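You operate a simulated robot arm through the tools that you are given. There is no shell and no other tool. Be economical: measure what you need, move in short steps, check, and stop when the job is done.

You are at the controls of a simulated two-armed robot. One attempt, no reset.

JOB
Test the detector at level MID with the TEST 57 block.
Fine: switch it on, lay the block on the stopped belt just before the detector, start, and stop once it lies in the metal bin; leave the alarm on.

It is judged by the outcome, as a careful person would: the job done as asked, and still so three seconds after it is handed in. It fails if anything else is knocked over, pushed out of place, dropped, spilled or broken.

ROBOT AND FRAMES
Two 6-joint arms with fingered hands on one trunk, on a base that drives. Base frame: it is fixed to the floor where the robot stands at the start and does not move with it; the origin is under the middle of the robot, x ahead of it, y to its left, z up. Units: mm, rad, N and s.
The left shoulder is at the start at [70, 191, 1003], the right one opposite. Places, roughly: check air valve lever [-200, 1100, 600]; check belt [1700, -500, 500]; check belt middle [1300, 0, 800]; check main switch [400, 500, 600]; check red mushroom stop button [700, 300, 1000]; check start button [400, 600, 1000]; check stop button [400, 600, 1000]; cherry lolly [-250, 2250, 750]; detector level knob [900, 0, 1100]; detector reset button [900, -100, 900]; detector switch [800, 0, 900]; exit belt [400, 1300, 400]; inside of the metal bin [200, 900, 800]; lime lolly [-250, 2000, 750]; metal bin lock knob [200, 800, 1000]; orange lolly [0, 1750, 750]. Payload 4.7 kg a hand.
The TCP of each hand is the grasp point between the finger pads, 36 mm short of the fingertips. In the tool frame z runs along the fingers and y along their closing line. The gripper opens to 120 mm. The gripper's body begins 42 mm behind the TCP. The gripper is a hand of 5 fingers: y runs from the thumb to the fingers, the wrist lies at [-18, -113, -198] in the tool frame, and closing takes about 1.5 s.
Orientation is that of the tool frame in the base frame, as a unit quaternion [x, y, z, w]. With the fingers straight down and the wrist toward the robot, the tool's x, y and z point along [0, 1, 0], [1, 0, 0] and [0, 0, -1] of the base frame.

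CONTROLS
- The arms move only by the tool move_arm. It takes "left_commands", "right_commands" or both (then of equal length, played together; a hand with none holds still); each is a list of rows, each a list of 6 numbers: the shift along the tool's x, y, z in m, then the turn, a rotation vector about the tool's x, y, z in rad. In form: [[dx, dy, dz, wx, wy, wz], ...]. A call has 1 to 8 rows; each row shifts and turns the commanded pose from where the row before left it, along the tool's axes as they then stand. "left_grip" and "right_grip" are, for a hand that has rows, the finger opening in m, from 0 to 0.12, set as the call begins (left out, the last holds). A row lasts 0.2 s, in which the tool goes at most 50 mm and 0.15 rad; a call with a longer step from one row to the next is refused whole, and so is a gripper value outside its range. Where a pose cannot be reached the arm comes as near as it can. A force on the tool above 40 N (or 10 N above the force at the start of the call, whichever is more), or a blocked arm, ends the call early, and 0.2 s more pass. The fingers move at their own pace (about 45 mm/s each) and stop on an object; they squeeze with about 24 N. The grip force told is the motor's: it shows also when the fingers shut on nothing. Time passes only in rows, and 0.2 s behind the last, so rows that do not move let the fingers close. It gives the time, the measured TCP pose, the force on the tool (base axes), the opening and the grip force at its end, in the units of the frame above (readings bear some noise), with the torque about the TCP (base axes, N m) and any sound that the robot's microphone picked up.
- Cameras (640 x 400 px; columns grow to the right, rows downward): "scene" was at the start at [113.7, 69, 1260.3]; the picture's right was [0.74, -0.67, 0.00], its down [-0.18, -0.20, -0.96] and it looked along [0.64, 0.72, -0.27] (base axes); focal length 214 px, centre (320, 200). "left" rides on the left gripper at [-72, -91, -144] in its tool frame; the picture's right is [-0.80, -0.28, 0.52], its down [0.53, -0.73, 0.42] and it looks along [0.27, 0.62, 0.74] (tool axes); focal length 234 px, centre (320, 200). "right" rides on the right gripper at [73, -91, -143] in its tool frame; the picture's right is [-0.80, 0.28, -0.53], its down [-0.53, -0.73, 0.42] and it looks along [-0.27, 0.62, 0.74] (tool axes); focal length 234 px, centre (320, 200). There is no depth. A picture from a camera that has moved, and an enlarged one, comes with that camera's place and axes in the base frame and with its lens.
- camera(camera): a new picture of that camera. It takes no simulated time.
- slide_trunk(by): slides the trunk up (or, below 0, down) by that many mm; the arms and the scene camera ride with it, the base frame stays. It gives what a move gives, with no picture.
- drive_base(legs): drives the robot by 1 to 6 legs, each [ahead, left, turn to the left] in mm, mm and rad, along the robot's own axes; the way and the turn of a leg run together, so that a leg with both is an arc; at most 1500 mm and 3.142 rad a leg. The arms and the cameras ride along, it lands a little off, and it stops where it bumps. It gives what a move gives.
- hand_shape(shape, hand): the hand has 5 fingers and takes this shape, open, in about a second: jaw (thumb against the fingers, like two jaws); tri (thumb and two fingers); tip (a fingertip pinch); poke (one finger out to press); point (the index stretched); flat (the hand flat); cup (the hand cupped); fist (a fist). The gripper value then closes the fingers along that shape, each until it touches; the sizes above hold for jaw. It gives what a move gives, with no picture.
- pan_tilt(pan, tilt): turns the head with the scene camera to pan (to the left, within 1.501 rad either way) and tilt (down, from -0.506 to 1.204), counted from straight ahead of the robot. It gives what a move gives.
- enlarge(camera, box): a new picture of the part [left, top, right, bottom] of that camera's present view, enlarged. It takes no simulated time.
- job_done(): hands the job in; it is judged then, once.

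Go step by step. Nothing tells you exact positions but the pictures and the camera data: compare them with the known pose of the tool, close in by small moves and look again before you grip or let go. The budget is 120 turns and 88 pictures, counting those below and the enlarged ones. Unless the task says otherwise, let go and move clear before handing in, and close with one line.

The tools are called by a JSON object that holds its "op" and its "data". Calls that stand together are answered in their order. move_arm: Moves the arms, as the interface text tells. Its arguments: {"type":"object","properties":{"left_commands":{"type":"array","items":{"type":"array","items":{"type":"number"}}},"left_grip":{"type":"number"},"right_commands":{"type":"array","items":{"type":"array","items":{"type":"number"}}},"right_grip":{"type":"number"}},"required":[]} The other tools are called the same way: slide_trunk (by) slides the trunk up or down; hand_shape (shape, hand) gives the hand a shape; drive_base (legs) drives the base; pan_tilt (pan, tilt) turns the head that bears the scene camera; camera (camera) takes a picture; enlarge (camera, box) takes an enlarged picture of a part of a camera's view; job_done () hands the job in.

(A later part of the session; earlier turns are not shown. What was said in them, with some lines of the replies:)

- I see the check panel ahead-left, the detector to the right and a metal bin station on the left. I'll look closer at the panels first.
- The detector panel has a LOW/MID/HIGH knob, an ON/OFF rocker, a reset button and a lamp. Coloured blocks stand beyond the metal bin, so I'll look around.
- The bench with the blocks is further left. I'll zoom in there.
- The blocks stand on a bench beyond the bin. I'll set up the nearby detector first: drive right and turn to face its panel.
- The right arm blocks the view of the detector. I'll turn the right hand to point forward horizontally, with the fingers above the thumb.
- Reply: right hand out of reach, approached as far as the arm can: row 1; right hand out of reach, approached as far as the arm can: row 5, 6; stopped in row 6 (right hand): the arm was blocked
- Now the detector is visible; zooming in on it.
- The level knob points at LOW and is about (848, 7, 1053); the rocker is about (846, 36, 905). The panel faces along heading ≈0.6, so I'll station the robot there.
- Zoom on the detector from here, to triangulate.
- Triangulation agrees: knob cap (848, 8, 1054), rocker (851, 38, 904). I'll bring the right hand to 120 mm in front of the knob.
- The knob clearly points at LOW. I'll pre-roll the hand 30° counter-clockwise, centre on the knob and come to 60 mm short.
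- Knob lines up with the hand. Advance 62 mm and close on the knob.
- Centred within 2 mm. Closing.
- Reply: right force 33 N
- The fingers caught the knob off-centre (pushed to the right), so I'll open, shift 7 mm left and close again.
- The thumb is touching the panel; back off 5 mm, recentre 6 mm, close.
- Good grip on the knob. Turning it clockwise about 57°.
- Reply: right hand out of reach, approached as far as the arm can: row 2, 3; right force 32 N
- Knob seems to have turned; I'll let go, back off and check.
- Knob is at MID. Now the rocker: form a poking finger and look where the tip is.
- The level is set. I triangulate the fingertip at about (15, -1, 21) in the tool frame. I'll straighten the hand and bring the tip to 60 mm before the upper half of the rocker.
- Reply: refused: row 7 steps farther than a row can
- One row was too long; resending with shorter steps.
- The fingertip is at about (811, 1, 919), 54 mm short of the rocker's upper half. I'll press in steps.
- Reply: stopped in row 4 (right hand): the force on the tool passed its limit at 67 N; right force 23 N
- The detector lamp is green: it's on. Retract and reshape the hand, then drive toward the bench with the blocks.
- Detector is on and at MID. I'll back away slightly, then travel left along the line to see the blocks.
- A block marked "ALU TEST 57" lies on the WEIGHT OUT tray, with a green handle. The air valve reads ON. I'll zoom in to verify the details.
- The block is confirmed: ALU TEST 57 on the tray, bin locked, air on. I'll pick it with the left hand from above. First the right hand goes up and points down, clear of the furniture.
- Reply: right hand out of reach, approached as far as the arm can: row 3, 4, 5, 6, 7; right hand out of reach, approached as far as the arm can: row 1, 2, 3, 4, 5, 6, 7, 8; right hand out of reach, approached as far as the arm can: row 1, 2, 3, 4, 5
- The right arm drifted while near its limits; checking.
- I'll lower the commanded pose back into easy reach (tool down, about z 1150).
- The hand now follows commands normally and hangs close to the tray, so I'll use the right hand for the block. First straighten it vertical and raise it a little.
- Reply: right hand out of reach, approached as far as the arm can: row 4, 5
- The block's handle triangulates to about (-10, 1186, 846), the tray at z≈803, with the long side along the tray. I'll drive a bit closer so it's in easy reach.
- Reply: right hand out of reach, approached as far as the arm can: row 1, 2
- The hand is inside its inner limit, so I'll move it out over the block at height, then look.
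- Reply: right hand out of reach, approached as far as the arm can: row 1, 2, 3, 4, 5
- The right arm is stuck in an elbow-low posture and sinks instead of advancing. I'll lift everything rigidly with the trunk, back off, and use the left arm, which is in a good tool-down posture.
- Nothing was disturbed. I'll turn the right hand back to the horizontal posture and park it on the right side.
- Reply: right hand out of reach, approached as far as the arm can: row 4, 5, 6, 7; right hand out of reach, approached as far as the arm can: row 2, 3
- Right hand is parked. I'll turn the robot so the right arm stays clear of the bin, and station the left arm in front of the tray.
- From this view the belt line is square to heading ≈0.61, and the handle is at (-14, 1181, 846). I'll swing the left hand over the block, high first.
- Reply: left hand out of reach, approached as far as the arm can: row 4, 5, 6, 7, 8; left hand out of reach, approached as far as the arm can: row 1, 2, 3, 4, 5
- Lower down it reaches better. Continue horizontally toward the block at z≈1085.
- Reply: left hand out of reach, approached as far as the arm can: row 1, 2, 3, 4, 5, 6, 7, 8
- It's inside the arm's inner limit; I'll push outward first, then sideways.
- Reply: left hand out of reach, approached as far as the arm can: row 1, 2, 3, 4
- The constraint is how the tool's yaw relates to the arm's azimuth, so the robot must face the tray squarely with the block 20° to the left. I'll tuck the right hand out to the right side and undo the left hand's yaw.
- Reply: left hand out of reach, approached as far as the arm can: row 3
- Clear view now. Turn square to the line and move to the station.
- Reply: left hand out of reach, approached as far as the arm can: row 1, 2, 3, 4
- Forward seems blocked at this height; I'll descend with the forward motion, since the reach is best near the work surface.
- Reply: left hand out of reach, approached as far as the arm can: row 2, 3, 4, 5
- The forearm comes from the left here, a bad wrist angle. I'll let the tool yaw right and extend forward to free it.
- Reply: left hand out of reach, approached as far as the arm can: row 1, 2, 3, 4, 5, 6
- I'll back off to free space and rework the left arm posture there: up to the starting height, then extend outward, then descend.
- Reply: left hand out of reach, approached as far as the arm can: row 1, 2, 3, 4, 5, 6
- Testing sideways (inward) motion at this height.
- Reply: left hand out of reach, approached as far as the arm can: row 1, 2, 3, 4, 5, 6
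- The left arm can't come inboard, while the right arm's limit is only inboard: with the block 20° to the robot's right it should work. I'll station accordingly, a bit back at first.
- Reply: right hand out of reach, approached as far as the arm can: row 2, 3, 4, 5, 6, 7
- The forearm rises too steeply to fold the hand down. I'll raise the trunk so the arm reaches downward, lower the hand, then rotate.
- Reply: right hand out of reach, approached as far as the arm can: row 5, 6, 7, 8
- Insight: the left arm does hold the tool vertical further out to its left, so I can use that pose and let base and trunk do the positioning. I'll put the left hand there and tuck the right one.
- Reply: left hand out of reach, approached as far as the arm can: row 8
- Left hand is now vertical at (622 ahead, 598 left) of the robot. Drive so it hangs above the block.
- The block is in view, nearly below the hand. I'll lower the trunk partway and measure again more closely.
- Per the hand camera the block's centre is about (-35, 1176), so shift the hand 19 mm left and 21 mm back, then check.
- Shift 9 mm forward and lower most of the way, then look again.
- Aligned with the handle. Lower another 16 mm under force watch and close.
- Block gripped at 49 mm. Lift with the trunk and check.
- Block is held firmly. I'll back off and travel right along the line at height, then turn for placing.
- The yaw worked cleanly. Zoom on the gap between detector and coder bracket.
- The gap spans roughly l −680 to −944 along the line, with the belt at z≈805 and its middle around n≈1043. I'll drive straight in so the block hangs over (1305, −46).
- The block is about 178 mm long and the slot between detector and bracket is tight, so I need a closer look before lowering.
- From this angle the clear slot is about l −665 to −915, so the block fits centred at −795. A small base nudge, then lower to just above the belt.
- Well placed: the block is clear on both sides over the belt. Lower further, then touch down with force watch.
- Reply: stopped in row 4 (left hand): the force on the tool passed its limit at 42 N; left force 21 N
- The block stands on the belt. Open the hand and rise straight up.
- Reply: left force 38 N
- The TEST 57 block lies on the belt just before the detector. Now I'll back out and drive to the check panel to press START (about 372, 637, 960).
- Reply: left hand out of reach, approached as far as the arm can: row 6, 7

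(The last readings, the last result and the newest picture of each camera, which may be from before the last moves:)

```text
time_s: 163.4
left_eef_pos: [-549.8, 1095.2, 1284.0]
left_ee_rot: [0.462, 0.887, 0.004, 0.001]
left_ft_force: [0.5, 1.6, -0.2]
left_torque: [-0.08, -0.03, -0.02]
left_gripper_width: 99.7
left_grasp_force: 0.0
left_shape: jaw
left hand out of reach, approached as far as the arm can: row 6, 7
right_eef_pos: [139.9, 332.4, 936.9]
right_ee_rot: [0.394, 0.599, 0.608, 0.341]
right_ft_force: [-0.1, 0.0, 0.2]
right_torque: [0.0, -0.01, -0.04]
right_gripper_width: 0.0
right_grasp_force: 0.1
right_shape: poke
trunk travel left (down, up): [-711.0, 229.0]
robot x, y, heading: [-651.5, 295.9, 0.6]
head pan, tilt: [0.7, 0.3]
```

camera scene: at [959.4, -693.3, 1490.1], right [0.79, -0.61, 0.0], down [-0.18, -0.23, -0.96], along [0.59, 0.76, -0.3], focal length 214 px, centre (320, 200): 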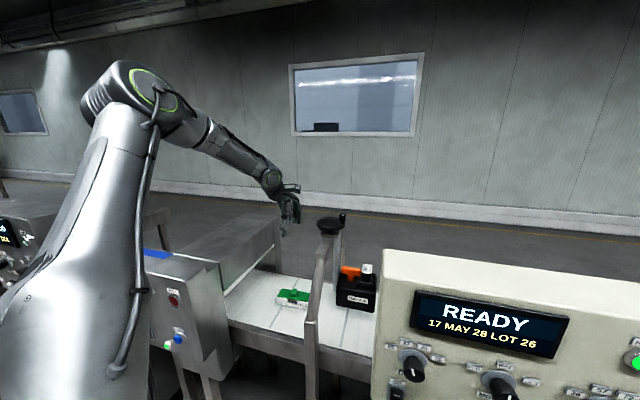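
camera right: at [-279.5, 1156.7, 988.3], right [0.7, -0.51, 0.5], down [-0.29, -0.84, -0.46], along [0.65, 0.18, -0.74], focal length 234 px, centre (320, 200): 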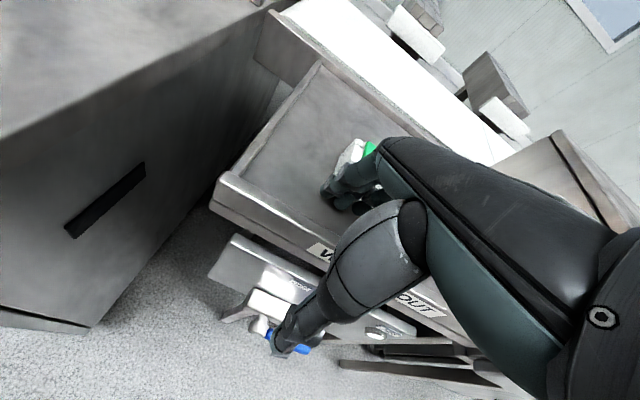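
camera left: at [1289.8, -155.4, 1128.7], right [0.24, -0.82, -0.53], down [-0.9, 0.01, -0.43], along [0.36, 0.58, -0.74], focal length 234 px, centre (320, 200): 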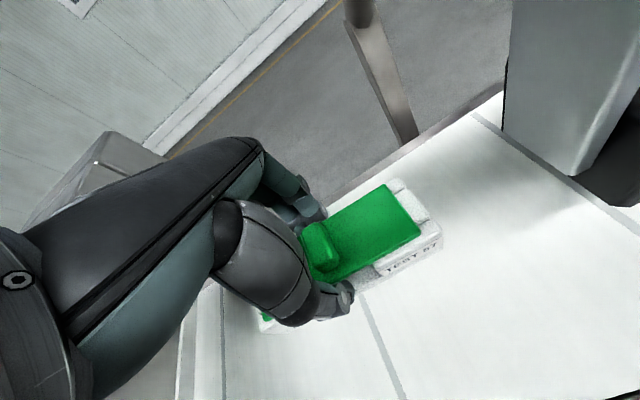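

Bring the fingertip to 60 mm before START using base and arm, then verify.

{"op": "drive_base", "data": {"legs": [[180, 108, 0]]}}

{"op": "move_arm", "data": {"right_commands": [[0, 0, 0, 0, 0.13, 0], [0, 0.008, 0.033, 0, 0, 0], [0, 0.008, 0.033, 0, 0, 0], [0, 0.007, 0.033, 0, 0, 0], [0, 0, 0, 0, 0, 0]]}}

{"op": "pan_tilt", "data": {"pan": -0.15, "tilt": 0.45}}

{"op": "enlarge", "data": {"camera": "scene", "box": [220, 100, 440, 280]}}

{"op": "camera", "data": {"camera": "right"}}

```text
time_s: 165.1
left_eef_pos: [-463.6, 1280.6, 1287.7]
left_ee_rot: [0.461, 0.887, 0.007, 0.001]
left_ft_force: [-0.4, -0.1, 0.3]
left_torque: [-0.04, 0.01, 0.02]
left_gripper_width: 99.9
left_grasp_force: 0.0
left_shape: jaw
right_eef_pos: [228.7, 520.7, 936.2]
right_ee_rot: [0.394, 0.599, 0.609, 0.339]
right_ft_force: [-0.7, 0.5, -0.1]
right_torque: [0.02, 0.04, 0.01]
right_gripper_width: 0.0
right_grasp_force: 0.1
right_shape: poke
trunk travel left (down, up): [-711.0, 229.0]
robot x, y, heading: [-559.6, 480.8, 0.595]
head pan, tilt: [0.7, 0.3]
```

```text
time_s: 166.3
left_eef_pos: [-463.4, 1280.9, 1286.9]
left_ee_rot: [0.461, 0.887, 0.007, 0.0]
left_ft_force: [-0.6, -0.4, 0.4]
left_torque: [0.0, 0.0, -0.01]
left_gripper_width: 99.7
left_grasp_force: 0.0
left_shape: jaw
right_eef_pos: [310.9, 574.4, 957.9]
right_ee_rot: [0.353, 0.62, 0.633, 0.3]
right_ft_force: [-0.1, 0.3, 0.4]
right_torque: [-0.01, 0.02, -0.01]
right_gripper_width: 0.0
right_grasp_force: 0.1
right_shape: poke
trunk travel left (down, up): [-711.0, 229.0]
robot x, y, heading: [-561.9, 484.8, 0.603]
head pan, tilt: [0.7, 0.3]
```

```text
time_s: 167.4
left_eef_pos: [-464.1, 1281.6, 1287.6]
left_ee_rot: [0.461, 0.887, 0.006, 0.001]
left_ft_force: [-0.9, 0.1, -0.7]
left_torque: [0.03, 0.0, -0.01]
left_gripper_width: 99.8
left_grasp_force: 0.1
left_shape: jaw
right_eef_pos: [311.8, 575.3, 956.8]
right_ee_rot: [0.352, 0.62, 0.634, 0.3]
right_ft_force: [0.6, 0.1, -0.8]
right_torque: [0.02, 0.0, 0.0]
right_gripper_width: 0.0
right_grasp_force: 0.1
right_shape: poke
trunk travel left (down, up): [-711.0, 229.0]
robot x, y, heading: [-558.8, 485.8, 0.602]
head pan, tilt: [-0.15, 0.45]
```

```text
2.22 times, centred on (330, 190) of scene
camera zoom: at [-435.6, 550.8, 1476.2], right [0.44, -0.9, 0.0], down [-0.39, -0.19, -0.9], along [0.81, 0.39, -0.44], focal length 477 px, centre (298, 222)
```

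zoom: 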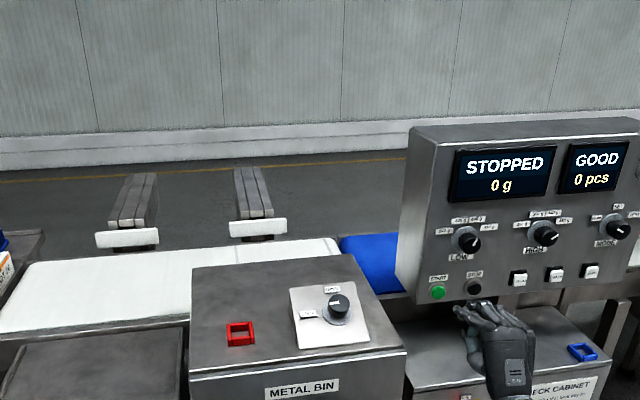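

```text
9 pictures are left
camera right: at [148.3, 556.2, 875.7], right [0.04, -0.97, 0.23], down [0.61, -0.15, -0.78], along [0.79, 0.17, 0.59], focal length 234 px, centre (320, 200)
```

right: 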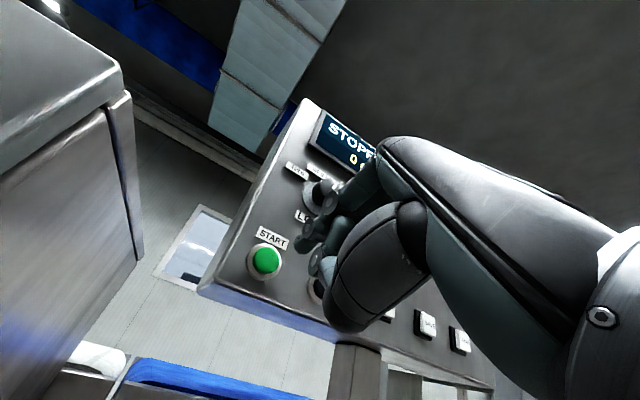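

START is confirmed at (372, 640, 958), 67 mm ahead of the fingertip and 3 mm left. Press it.

{"op": "move_arm", "data": {"right_commands": [[0.003, 0.001, 0.025, 0, 0, 0], [0, 0, 0.025, 0, 0, 0], [0, 0, 0.006, 0, 0, 0], [0, 0, 0.005, 0, 0, 0], [0, 0, 0.004, 0, 0, 0], [0, 0, 0.003, 0, 0, 0]]}}

{"op": "move_arm", "data": {"right_commands": [[0, 0, -0.03, 0, 0, 0], [0, 0, -0.03, 0, 0, 0]]}}

{"op": "enlarge", "data": {"camera": "scene", "box": [220, 100, 520, 280]}}

```text
time_s: 168.8
left_eef_pos: [-469.8, 1278.4, 1290.5]
left_ee_rot: [0.461, 0.887, 0.009, 0.001]
left_ft_force: [0.3, 0.2, -0.2]
left_torque: [-0.02, -0.02, 0.01]
left_gripper_width: 100.1
left_grasp_force: 0.1
left_shape: jaw
right_eef_pos: [360.9, 614.0, 962.7]
right_ee_rot: [0.352, 0.618, 0.635, 0.302]
right_ft_force: [-37.2, -16.6, -2.1]
right_torque: [-0.05, 0.05, 0.48]
right_gripper_width: 0.1
right_grasp_force: 0.0
right_shape: poke
trunk travel left (down, up): [-711.0, 229.0]
robot x, y, heading: [-561.1, 481.7, 0.598]
head pan, tilt: [-0.15, 0.45]
heard: click
```

```text
time_s: 169.4
left_eef_pos: [-466.5, 1279.8, 1288.1]
left_ee_rot: [0.461, 0.888, 0.007, 0.001]
left_ft_force: [-0.5, 0.0, 0.8]
left_torque: [0.03, -0.05, -0.01]
left_gripper_width: 100.0
left_grasp_force: 0.1
left_shape: jaw
right_eef_pos: [314.8, 582.6, 961.5]
right_ee_rot: [0.351, 0.619, 0.634, 0.302]
right_ft_force: [-0.2, 0.2, -0.2]
right_torque: [-0.02, 0.04, 0.0]
right_gripper_width: 0.0
right_grasp_force: 0.0
right_shape: poke
trunk travel left (down, up): [-711.0, 229.0]
robot x, y, heading: [-560.2, 482.6, 0.6]
head pan, tilt: [-0.15, 0.45]
```

```text
2.13 times, centred on (370, 190) of scene
camera zoom: at [-437.7, 549.3, 1476.6], right [0.44, -0.9, 0.0], down [-0.39, -0.19, -0.9], along [0.81, 0.39, -0.43], focal length 458 px, centre (213, 221)
```

zoom: 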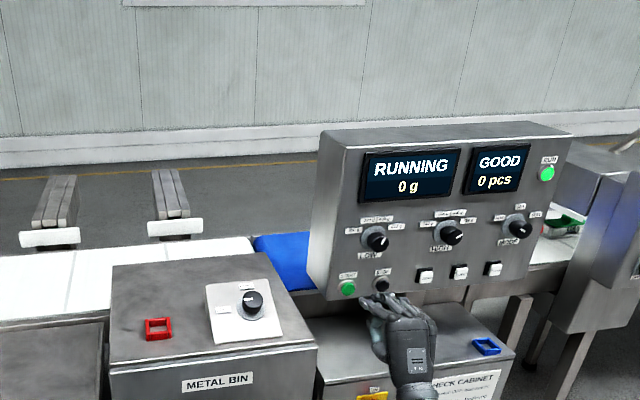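

The line is running and the block is already through the detector. Move in front of STOP meanwhile.

{"op": "move_arm", "data": {"right_commands": [[-0.036, 0, 0, 0, 0, 0], [-0.036, 0, 0, 0, 0, 0], [0, 0, 0, 0, 0, 0]]}}

{"op": "enlarge", "data": {"camera": "scene", "box": [220, 100, 520, 280]}}

```text
time_s: 170.2
left_eef_pos: [-464.0, 1282.2, 1287.4]
left_ee_rot: [0.46, 0.888, 0.006, 0.0]
left_ft_force: [-0.2, 0.9, -1.0]
left_torque: [0.02, 0.03, -0.02]
left_gripper_width: 99.7
left_grasp_force: 0.0
left_shape: jaw
right_eef_pos: [357.7, 523.6, 954.6]
right_ee_rot: [0.352, 0.62, 0.633, 0.301]
right_ft_force: [0.0, -0.3, -0.4]
right_torque: [0.04, 0.0, -0.05]
right_gripper_width: 0.0
right_grasp_force: 0.0
right_shape: poke
trunk travel left (down, up): [-711.0, 229.0]
robot x, y, heading: [-560.3, 480.9, 0.603]
head pan, tilt: [-0.15, 0.45]
```

```text
2.13 times, centred on (370, 190) of scene
camera zoom: at [-435.7, 551.8, 1476.1], right [0.44, -0.9, 0.0], down [-0.39, -0.19, -0.9], along [0.81, 0.39, -0.44], focal length 458 px, centre (213, 221)
```

zoom: 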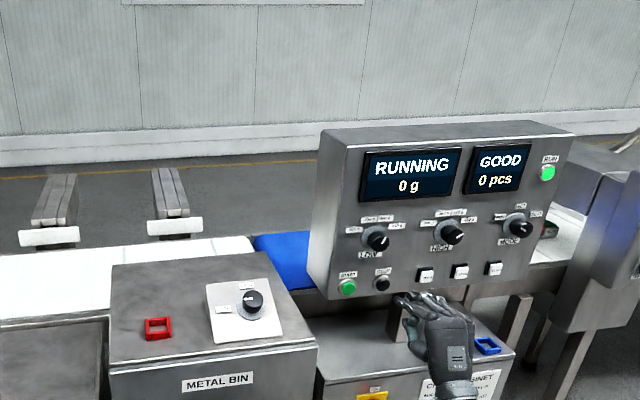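

Block is moving along; waiting 2 s while poised at STOP.

{"op": "move_arm", "data": {"right_commands": [[0, 0.003, 0.02, 0, 0, 0], [0, 0, 0, 0, 0, 0], [0, 0, 0, 0, 0, 0], [0, 0, 0, 0, 0, 0], [0, 0, 0, 0, 0, 0], [0, 0, 0, 0, 0, 0], [0, 0, 0, 0, 0, 0]]}}

{"op": "enlarge", "data": {"camera": "scene", "box": [180, 80, 560, 310]}}

```text
time_s: 171.8
left_eef_pos: [-463.7, 1281.2, 1287.5]
left_ee_rot: [0.461, 0.887, 0.007, 0.0]
left_ft_force: [0.3, 0.3, -0.8]
left_torque: [0.0, -0.01, 0.03]
left_gripper_width: 99.7
left_grasp_force: 0.0
left_shape: jaw
right_eef_pos: [373.5, 533.8, 957.5]
right_ee_rot: [0.353, 0.62, 0.633, 0.3]
right_ft_force: [0.8, 0.8, -0.8]
right_torque: [0.0, 0.02, -0.01]
right_gripper_width: 0.0
right_grasp_force: 0.0
right_shape: poke
trunk travel left (down, up): [-711.0, 229.0]
robot x, y, heading: [-560.3, 481.7, 0.604]
head pan, tilt: [-0.15, 0.45]
```

```text
1.68 times, centred on (370, 195) of scene
camera zoom: at [-435.6, 550.7, 1476.2], right [0.44, -0.9, 0.0], down [-0.39, -0.19, -0.9], along [0.81, 0.39, -0.44], focal length 361 px, centre (236, 208)
```

zoom: 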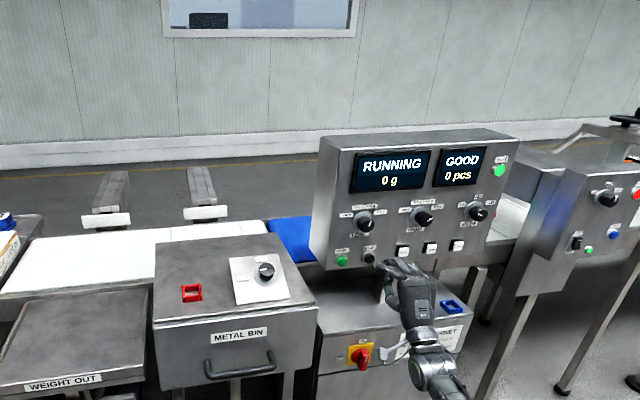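

METAL alarm lamp is on; the block is behind the panel now. Wait about 2.5 s more.

{"op": "move_arm", "data": {"right_commands": [[0, 0, 0, 0, 0, 0], [0, 0, 0, 0, 0, 0], [0, 0, 0, 0, 0, 0], [0, 0, 0, 0, 0, 0], [0, 0, 0, 0, 0, 0], [0, 0, 0, 0, 0, 0], [0, 0, 0, 0, 0, 0], [0, 0, 0, 0, 0, 0]]}}

{"op": "enlarge", "data": {"camera": "scene", "box": [180, 80, 560, 310]}}

```text
time_s: 173.7
left_eef_pos: [-463.8, 1280.5, 1286.8]
left_ee_rot: [0.461, 0.887, 0.006, 0.0]
left_ft_force: [-0.3, 0.7, -0.2]
left_torque: [0.01, -0.01, 0.01]
left_gripper_width: 100.0
left_grasp_force: 0.0
left_shape: jaw
right_eef_pos: [374.5, 534.6, 956.1]
right_ee_rot: [0.353, 0.62, 0.633, 0.301]
right_ft_force: [-0.5, -0.4, -0.5]
right_torque: [0.01, 0.01, 0.02]
right_gripper_width: 0.0
right_grasp_force: 0.0
right_shape: poke
trunk travel left (down, up): [-711.0, 229.0]
robot x, y, heading: [-559.4, 480.8, 0.599]
head pan, tilt: [-0.15, 0.45]
```

```text
1.68 times, centred on (370, 195) of scene
camera zoom: at [-435.5, 550.7, 1476.2], right [0.44, -0.9, 0.0], down [-0.39, -0.19, -0.9], along [0.81, 0.39, -0.44], focal length 361 px, centre (236, 208)
```

zoom: 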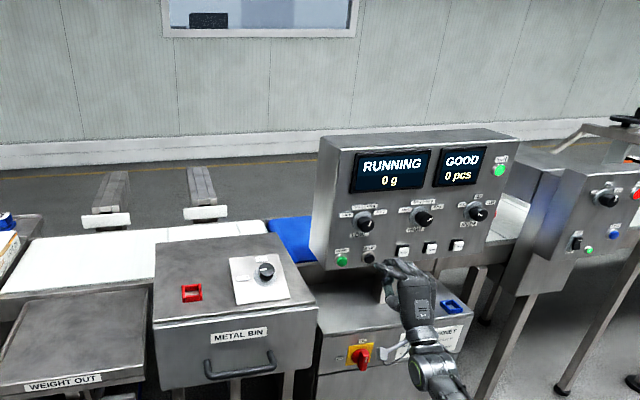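

It moves about 150 mm/s, so it needs some 4 s more to reach the bin pusher. Waiting.

{"op": "move_arm", "data": {"right_commands": [[0, 0, 0, 0, 0, 0], [0, 0, 0, 0, 0, 0], [0, 0, 0, 0, 0, 0], [0, 0, 0, 0, 0, 0], [0, 0, 0, 0, 0, 0], [0, 0, 0, 0, 0, 0], [0, 0, 0, 0, 0, 0], [0, 0, 0, 0, 0, 0]]}}

{"op": "move_arm", "data": {"right_commands": [[0, 0, 0, 0, 0, 0], [0, 0, 0, 0, 0, 0], [0, 0, 0, 0, 0, 0], [0, 0, 0, 0, 0, 0], [0, 0, 0, 0, 0, 0], [0, 0, 0, 0, 0, 0], [0, 0, 0, 0, 0, 0], [0, 0, 0, 0, 0, 0]]}}

{"op": "enlarge", "data": {"camera": "scene", "box": [180, 80, 560, 310]}}

```text
time_s: 175.4
left_eef_pos: [-463.6, 1280.3, 1287.5]
left_ee_rot: [0.461, 0.887, 0.007, 0.0]
left_ft_force: [0.4, 0.4, -0.9]
left_torque: [0.03, 0.0, 0.01]
left_gripper_width: 100.1
left_grasp_force: 0.1
left_shape: jaw
right_eef_pos: [374.8, 534.4, 957.7]
right_ee_rot: [0.353, 0.62, 0.633, 0.301]
right_ft_force: [0.0, 0.5, -0.9]
right_torque: [0.03, 0.01, 0.02]
right_gripper_width: 0.0
right_grasp_force: 0.1
right_shape: poke
trunk travel left (down, up): [-711.0, 229.0]
robot x, y, heading: [-561.3, 482.2, 0.596]
head pan, tilt: [-0.15, 0.45]
```

```text
time_s: 177.2
left_eef_pos: [-464.8, 1281.1, 1288.0]
left_ee_rot: [0.461, 0.887, 0.007, 0.001]
left_ft_force: [0.0, 0.3, -0.2]
left_torque: [0.01, 0.0, -0.04]
left_gripper_width: 99.7
left_grasp_force: 0.2
left_shape: jaw
right_eef_pos: [373.6, 535.3, 956.6]
right_ee_rot: [0.353, 0.62, 0.633, 0.3]
right_ft_force: [-0.3, 0.4, -0.7]
right_torque: [-0.01, 0.0, 0.02]
right_gripper_width: 0.0
right_grasp_force: 0.0
right_shape: poke
trunk travel left (down, up): [-711.0, 229.0]
robot x, y, heading: [-560.2, 480.8, 0.602]
head pan, tilt: [-0.15, 0.45]
```

```text
1.68 times, centred on (370, 195) of scene
camera zoom: at [-435.5, 550.7, 1476.2], right [0.44, -0.9, 0.0], down [-0.39, -0.19, -0.9], along [0.81, 0.39, -0.44], focal length 361 px, centre (236, 208)
```

zoom: 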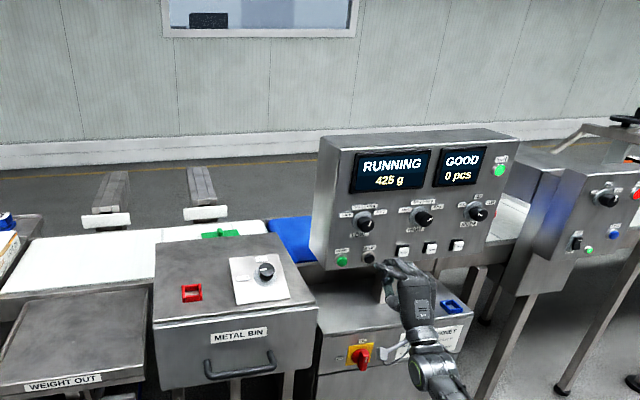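

The block (425 g) has reached the bin pusher. Wait 1.4 s more.

{"op": "move_arm", "data": {"right_commands": [[0, 0, 0, 0, 0, 0], [0, 0, 0, 0, 0, 0], [0, 0, 0, 0, 0, 0], [0, 0, 0, 0, 0, 0], [0, 0, 0, 0, 0, 0], [0, 0, 0, 0, 0, 0]]}}

{"op": "enlarge", "data": {"camera": "scene", "box": [180, 80, 560, 310]}}

```text
time_s: 178.7
left_eef_pos: [-463.1, 1281.9, 1287.3]
left_ee_rot: [0.461, 0.888, 0.007, 0.0]
left_ft_force: [0.4, -0.8, -0.5]
left_torque: [-0.03, -0.04, 0.01]
left_gripper_width: 99.6
left_grasp_force: 0.1
left_shape: jaw
right_eef_pos: [375.0, 535.9, 956.2]
right_ee_rot: [0.354, 0.619, 0.633, 0.301]
right_ft_force: [-0.7, -0.9, 0.9]
right_torque: [-0.02, -0.02, 0.04]
right_gripper_width: 0.0
right_grasp_force: 0.0
right_shape: poke
trunk travel left (down, up): [-711.0, 229.0]
robot x, y, heading: [-562.4, 483.5, 0.598]
head pan, tilt: [-0.15, 0.45]
```

```text
1.68 times, centred on (370, 195) of scene
camera zoom: at [-435.5, 550.7, 1476.2], right [0.44, -0.9, 0.0], down [-0.39, -0.19, -0.9], along [0.81, 0.39, -0.44], focal length 361 px, centre (236, 208)
```

zoom: 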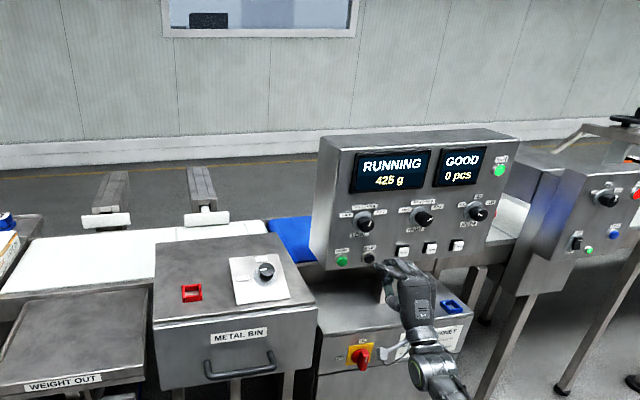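

The block has been pushed off the belt into the metal bin. Now press STOP.

{"op": "move_arm", "data": {"right_commands": [[0.0015, 0.001, 0.02, 0, 0, 0], [0, 0, 0.012, 0, 0, 0], [0, 0, 0.006, 0, 0, 0], [0, 0, 0.005, 0, 0, 0], [0, 0, 0.004, 0, 0, 0], [0, 0, 0.004, 0, 0, 0]]}}

{"op": "move_arm", "data": {"right_commands": [[0, 0, -0.04, 0, 0, 0], [0, 0, -0.04, 0, 0, 0], [0, 0, -0.04, 0, 0, 0], [0, 0, 0, 0, 0, 0]]}}

{"op": "enlarge", "data": {"camera": "scene", "box": [180, 80, 560, 310]}}

```text
time_s: 179.3
left_eef_pos: [-463.9, 1280.2, 1287.7]
left_ee_rot: [0.461, 0.888, 0.008, 0.0]
left_ft_force: [-0.2, -0.4, 0.8]
left_torque: [0.05, -0.03, -0.01]
left_gripper_width: 99.6
left_grasp_force: 0.1
left_shape: jaw
right_eef_pos: [396.9, 550.7, 957.6]
right_ee_rot: [0.352, 0.619, 0.635, 0.301]
right_ft_force: [-6.6, -2.1, -0.7]
right_torque: [-0.05, -0.01, 0.13]
right_gripper_width: 0.0
right_grasp_force: 0.1
right_shape: poke
trunk travel left (down, up): [-711.0, 229.0]
robot x, y, heading: [-558.1, 482.4, 0.594]
head pan, tilt: [-0.15, 0.45]
heard: click
stopped in row 3 (right hand): the force on the tool passed its limit at 44 N (the readings are from after the stop); the commanded pose is now the measured one
```

```text
time_s: 180.3
left_eef_pos: [-463.6, 1282.8, 1287.8]
left_ee_rot: [0.461, 0.888, 0.007, 0.0]
left_ft_force: [0.5, -0.4, -0.3]
left_torque: [0.0, 0.02, 0.01]
left_gripper_width: 99.9
left_grasp_force: 0.0
left_shape: jaw
right_eef_pos: [298.5, 484.8, 959.2]
right_ee_rot: [0.352, 0.619, 0.634, 0.301]
right_ft_force: [0.3, 0.2, 0.9]
right_torque: [0.03, -0.01, 0.04]
right_gripper_width: 0.0
right_grasp_force: 0.0
right_shape: poke
trunk travel left (down, up): [-711.0, 229.0]
robot x, y, heading: [-563.6, 487.8, 0.598]
head pan, tilt: [-0.15, 0.45]
```

```text
1.68 times, centred on (370, 195) of scene
camera zoom: at [-435.1, 551.1, 1476.1], right [0.43, -0.9, 0.0], down [-0.39, -0.19, -0.9], along [0.81, 0.39, -0.44], focal length 361 px, centre (236, 208)
```

zoom: 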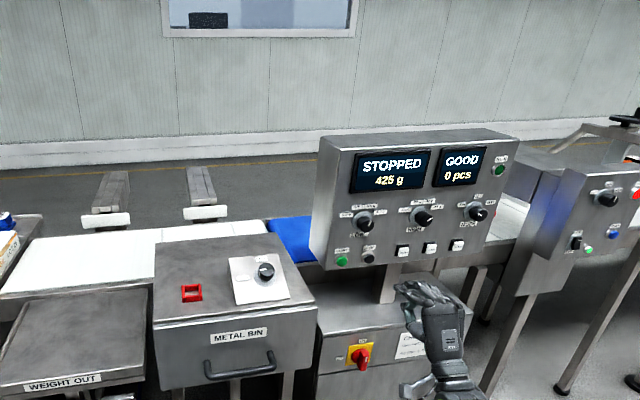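

The line reads STOPPED, the belt is empty and the METAL alarm lamp is still lit. The hands are clear, so I'm handing in.

{"op": "job_done", "data": {}}

```text
The job is handed in.
```

The detector test is done: with the detector on at MID, the TEST 57 block went through, set off the METAL alarm and was pushed into the metal bin. I stopped the line after that and left the alarm on; I saw the block leave the belt at the bin but could not see inside the bin.
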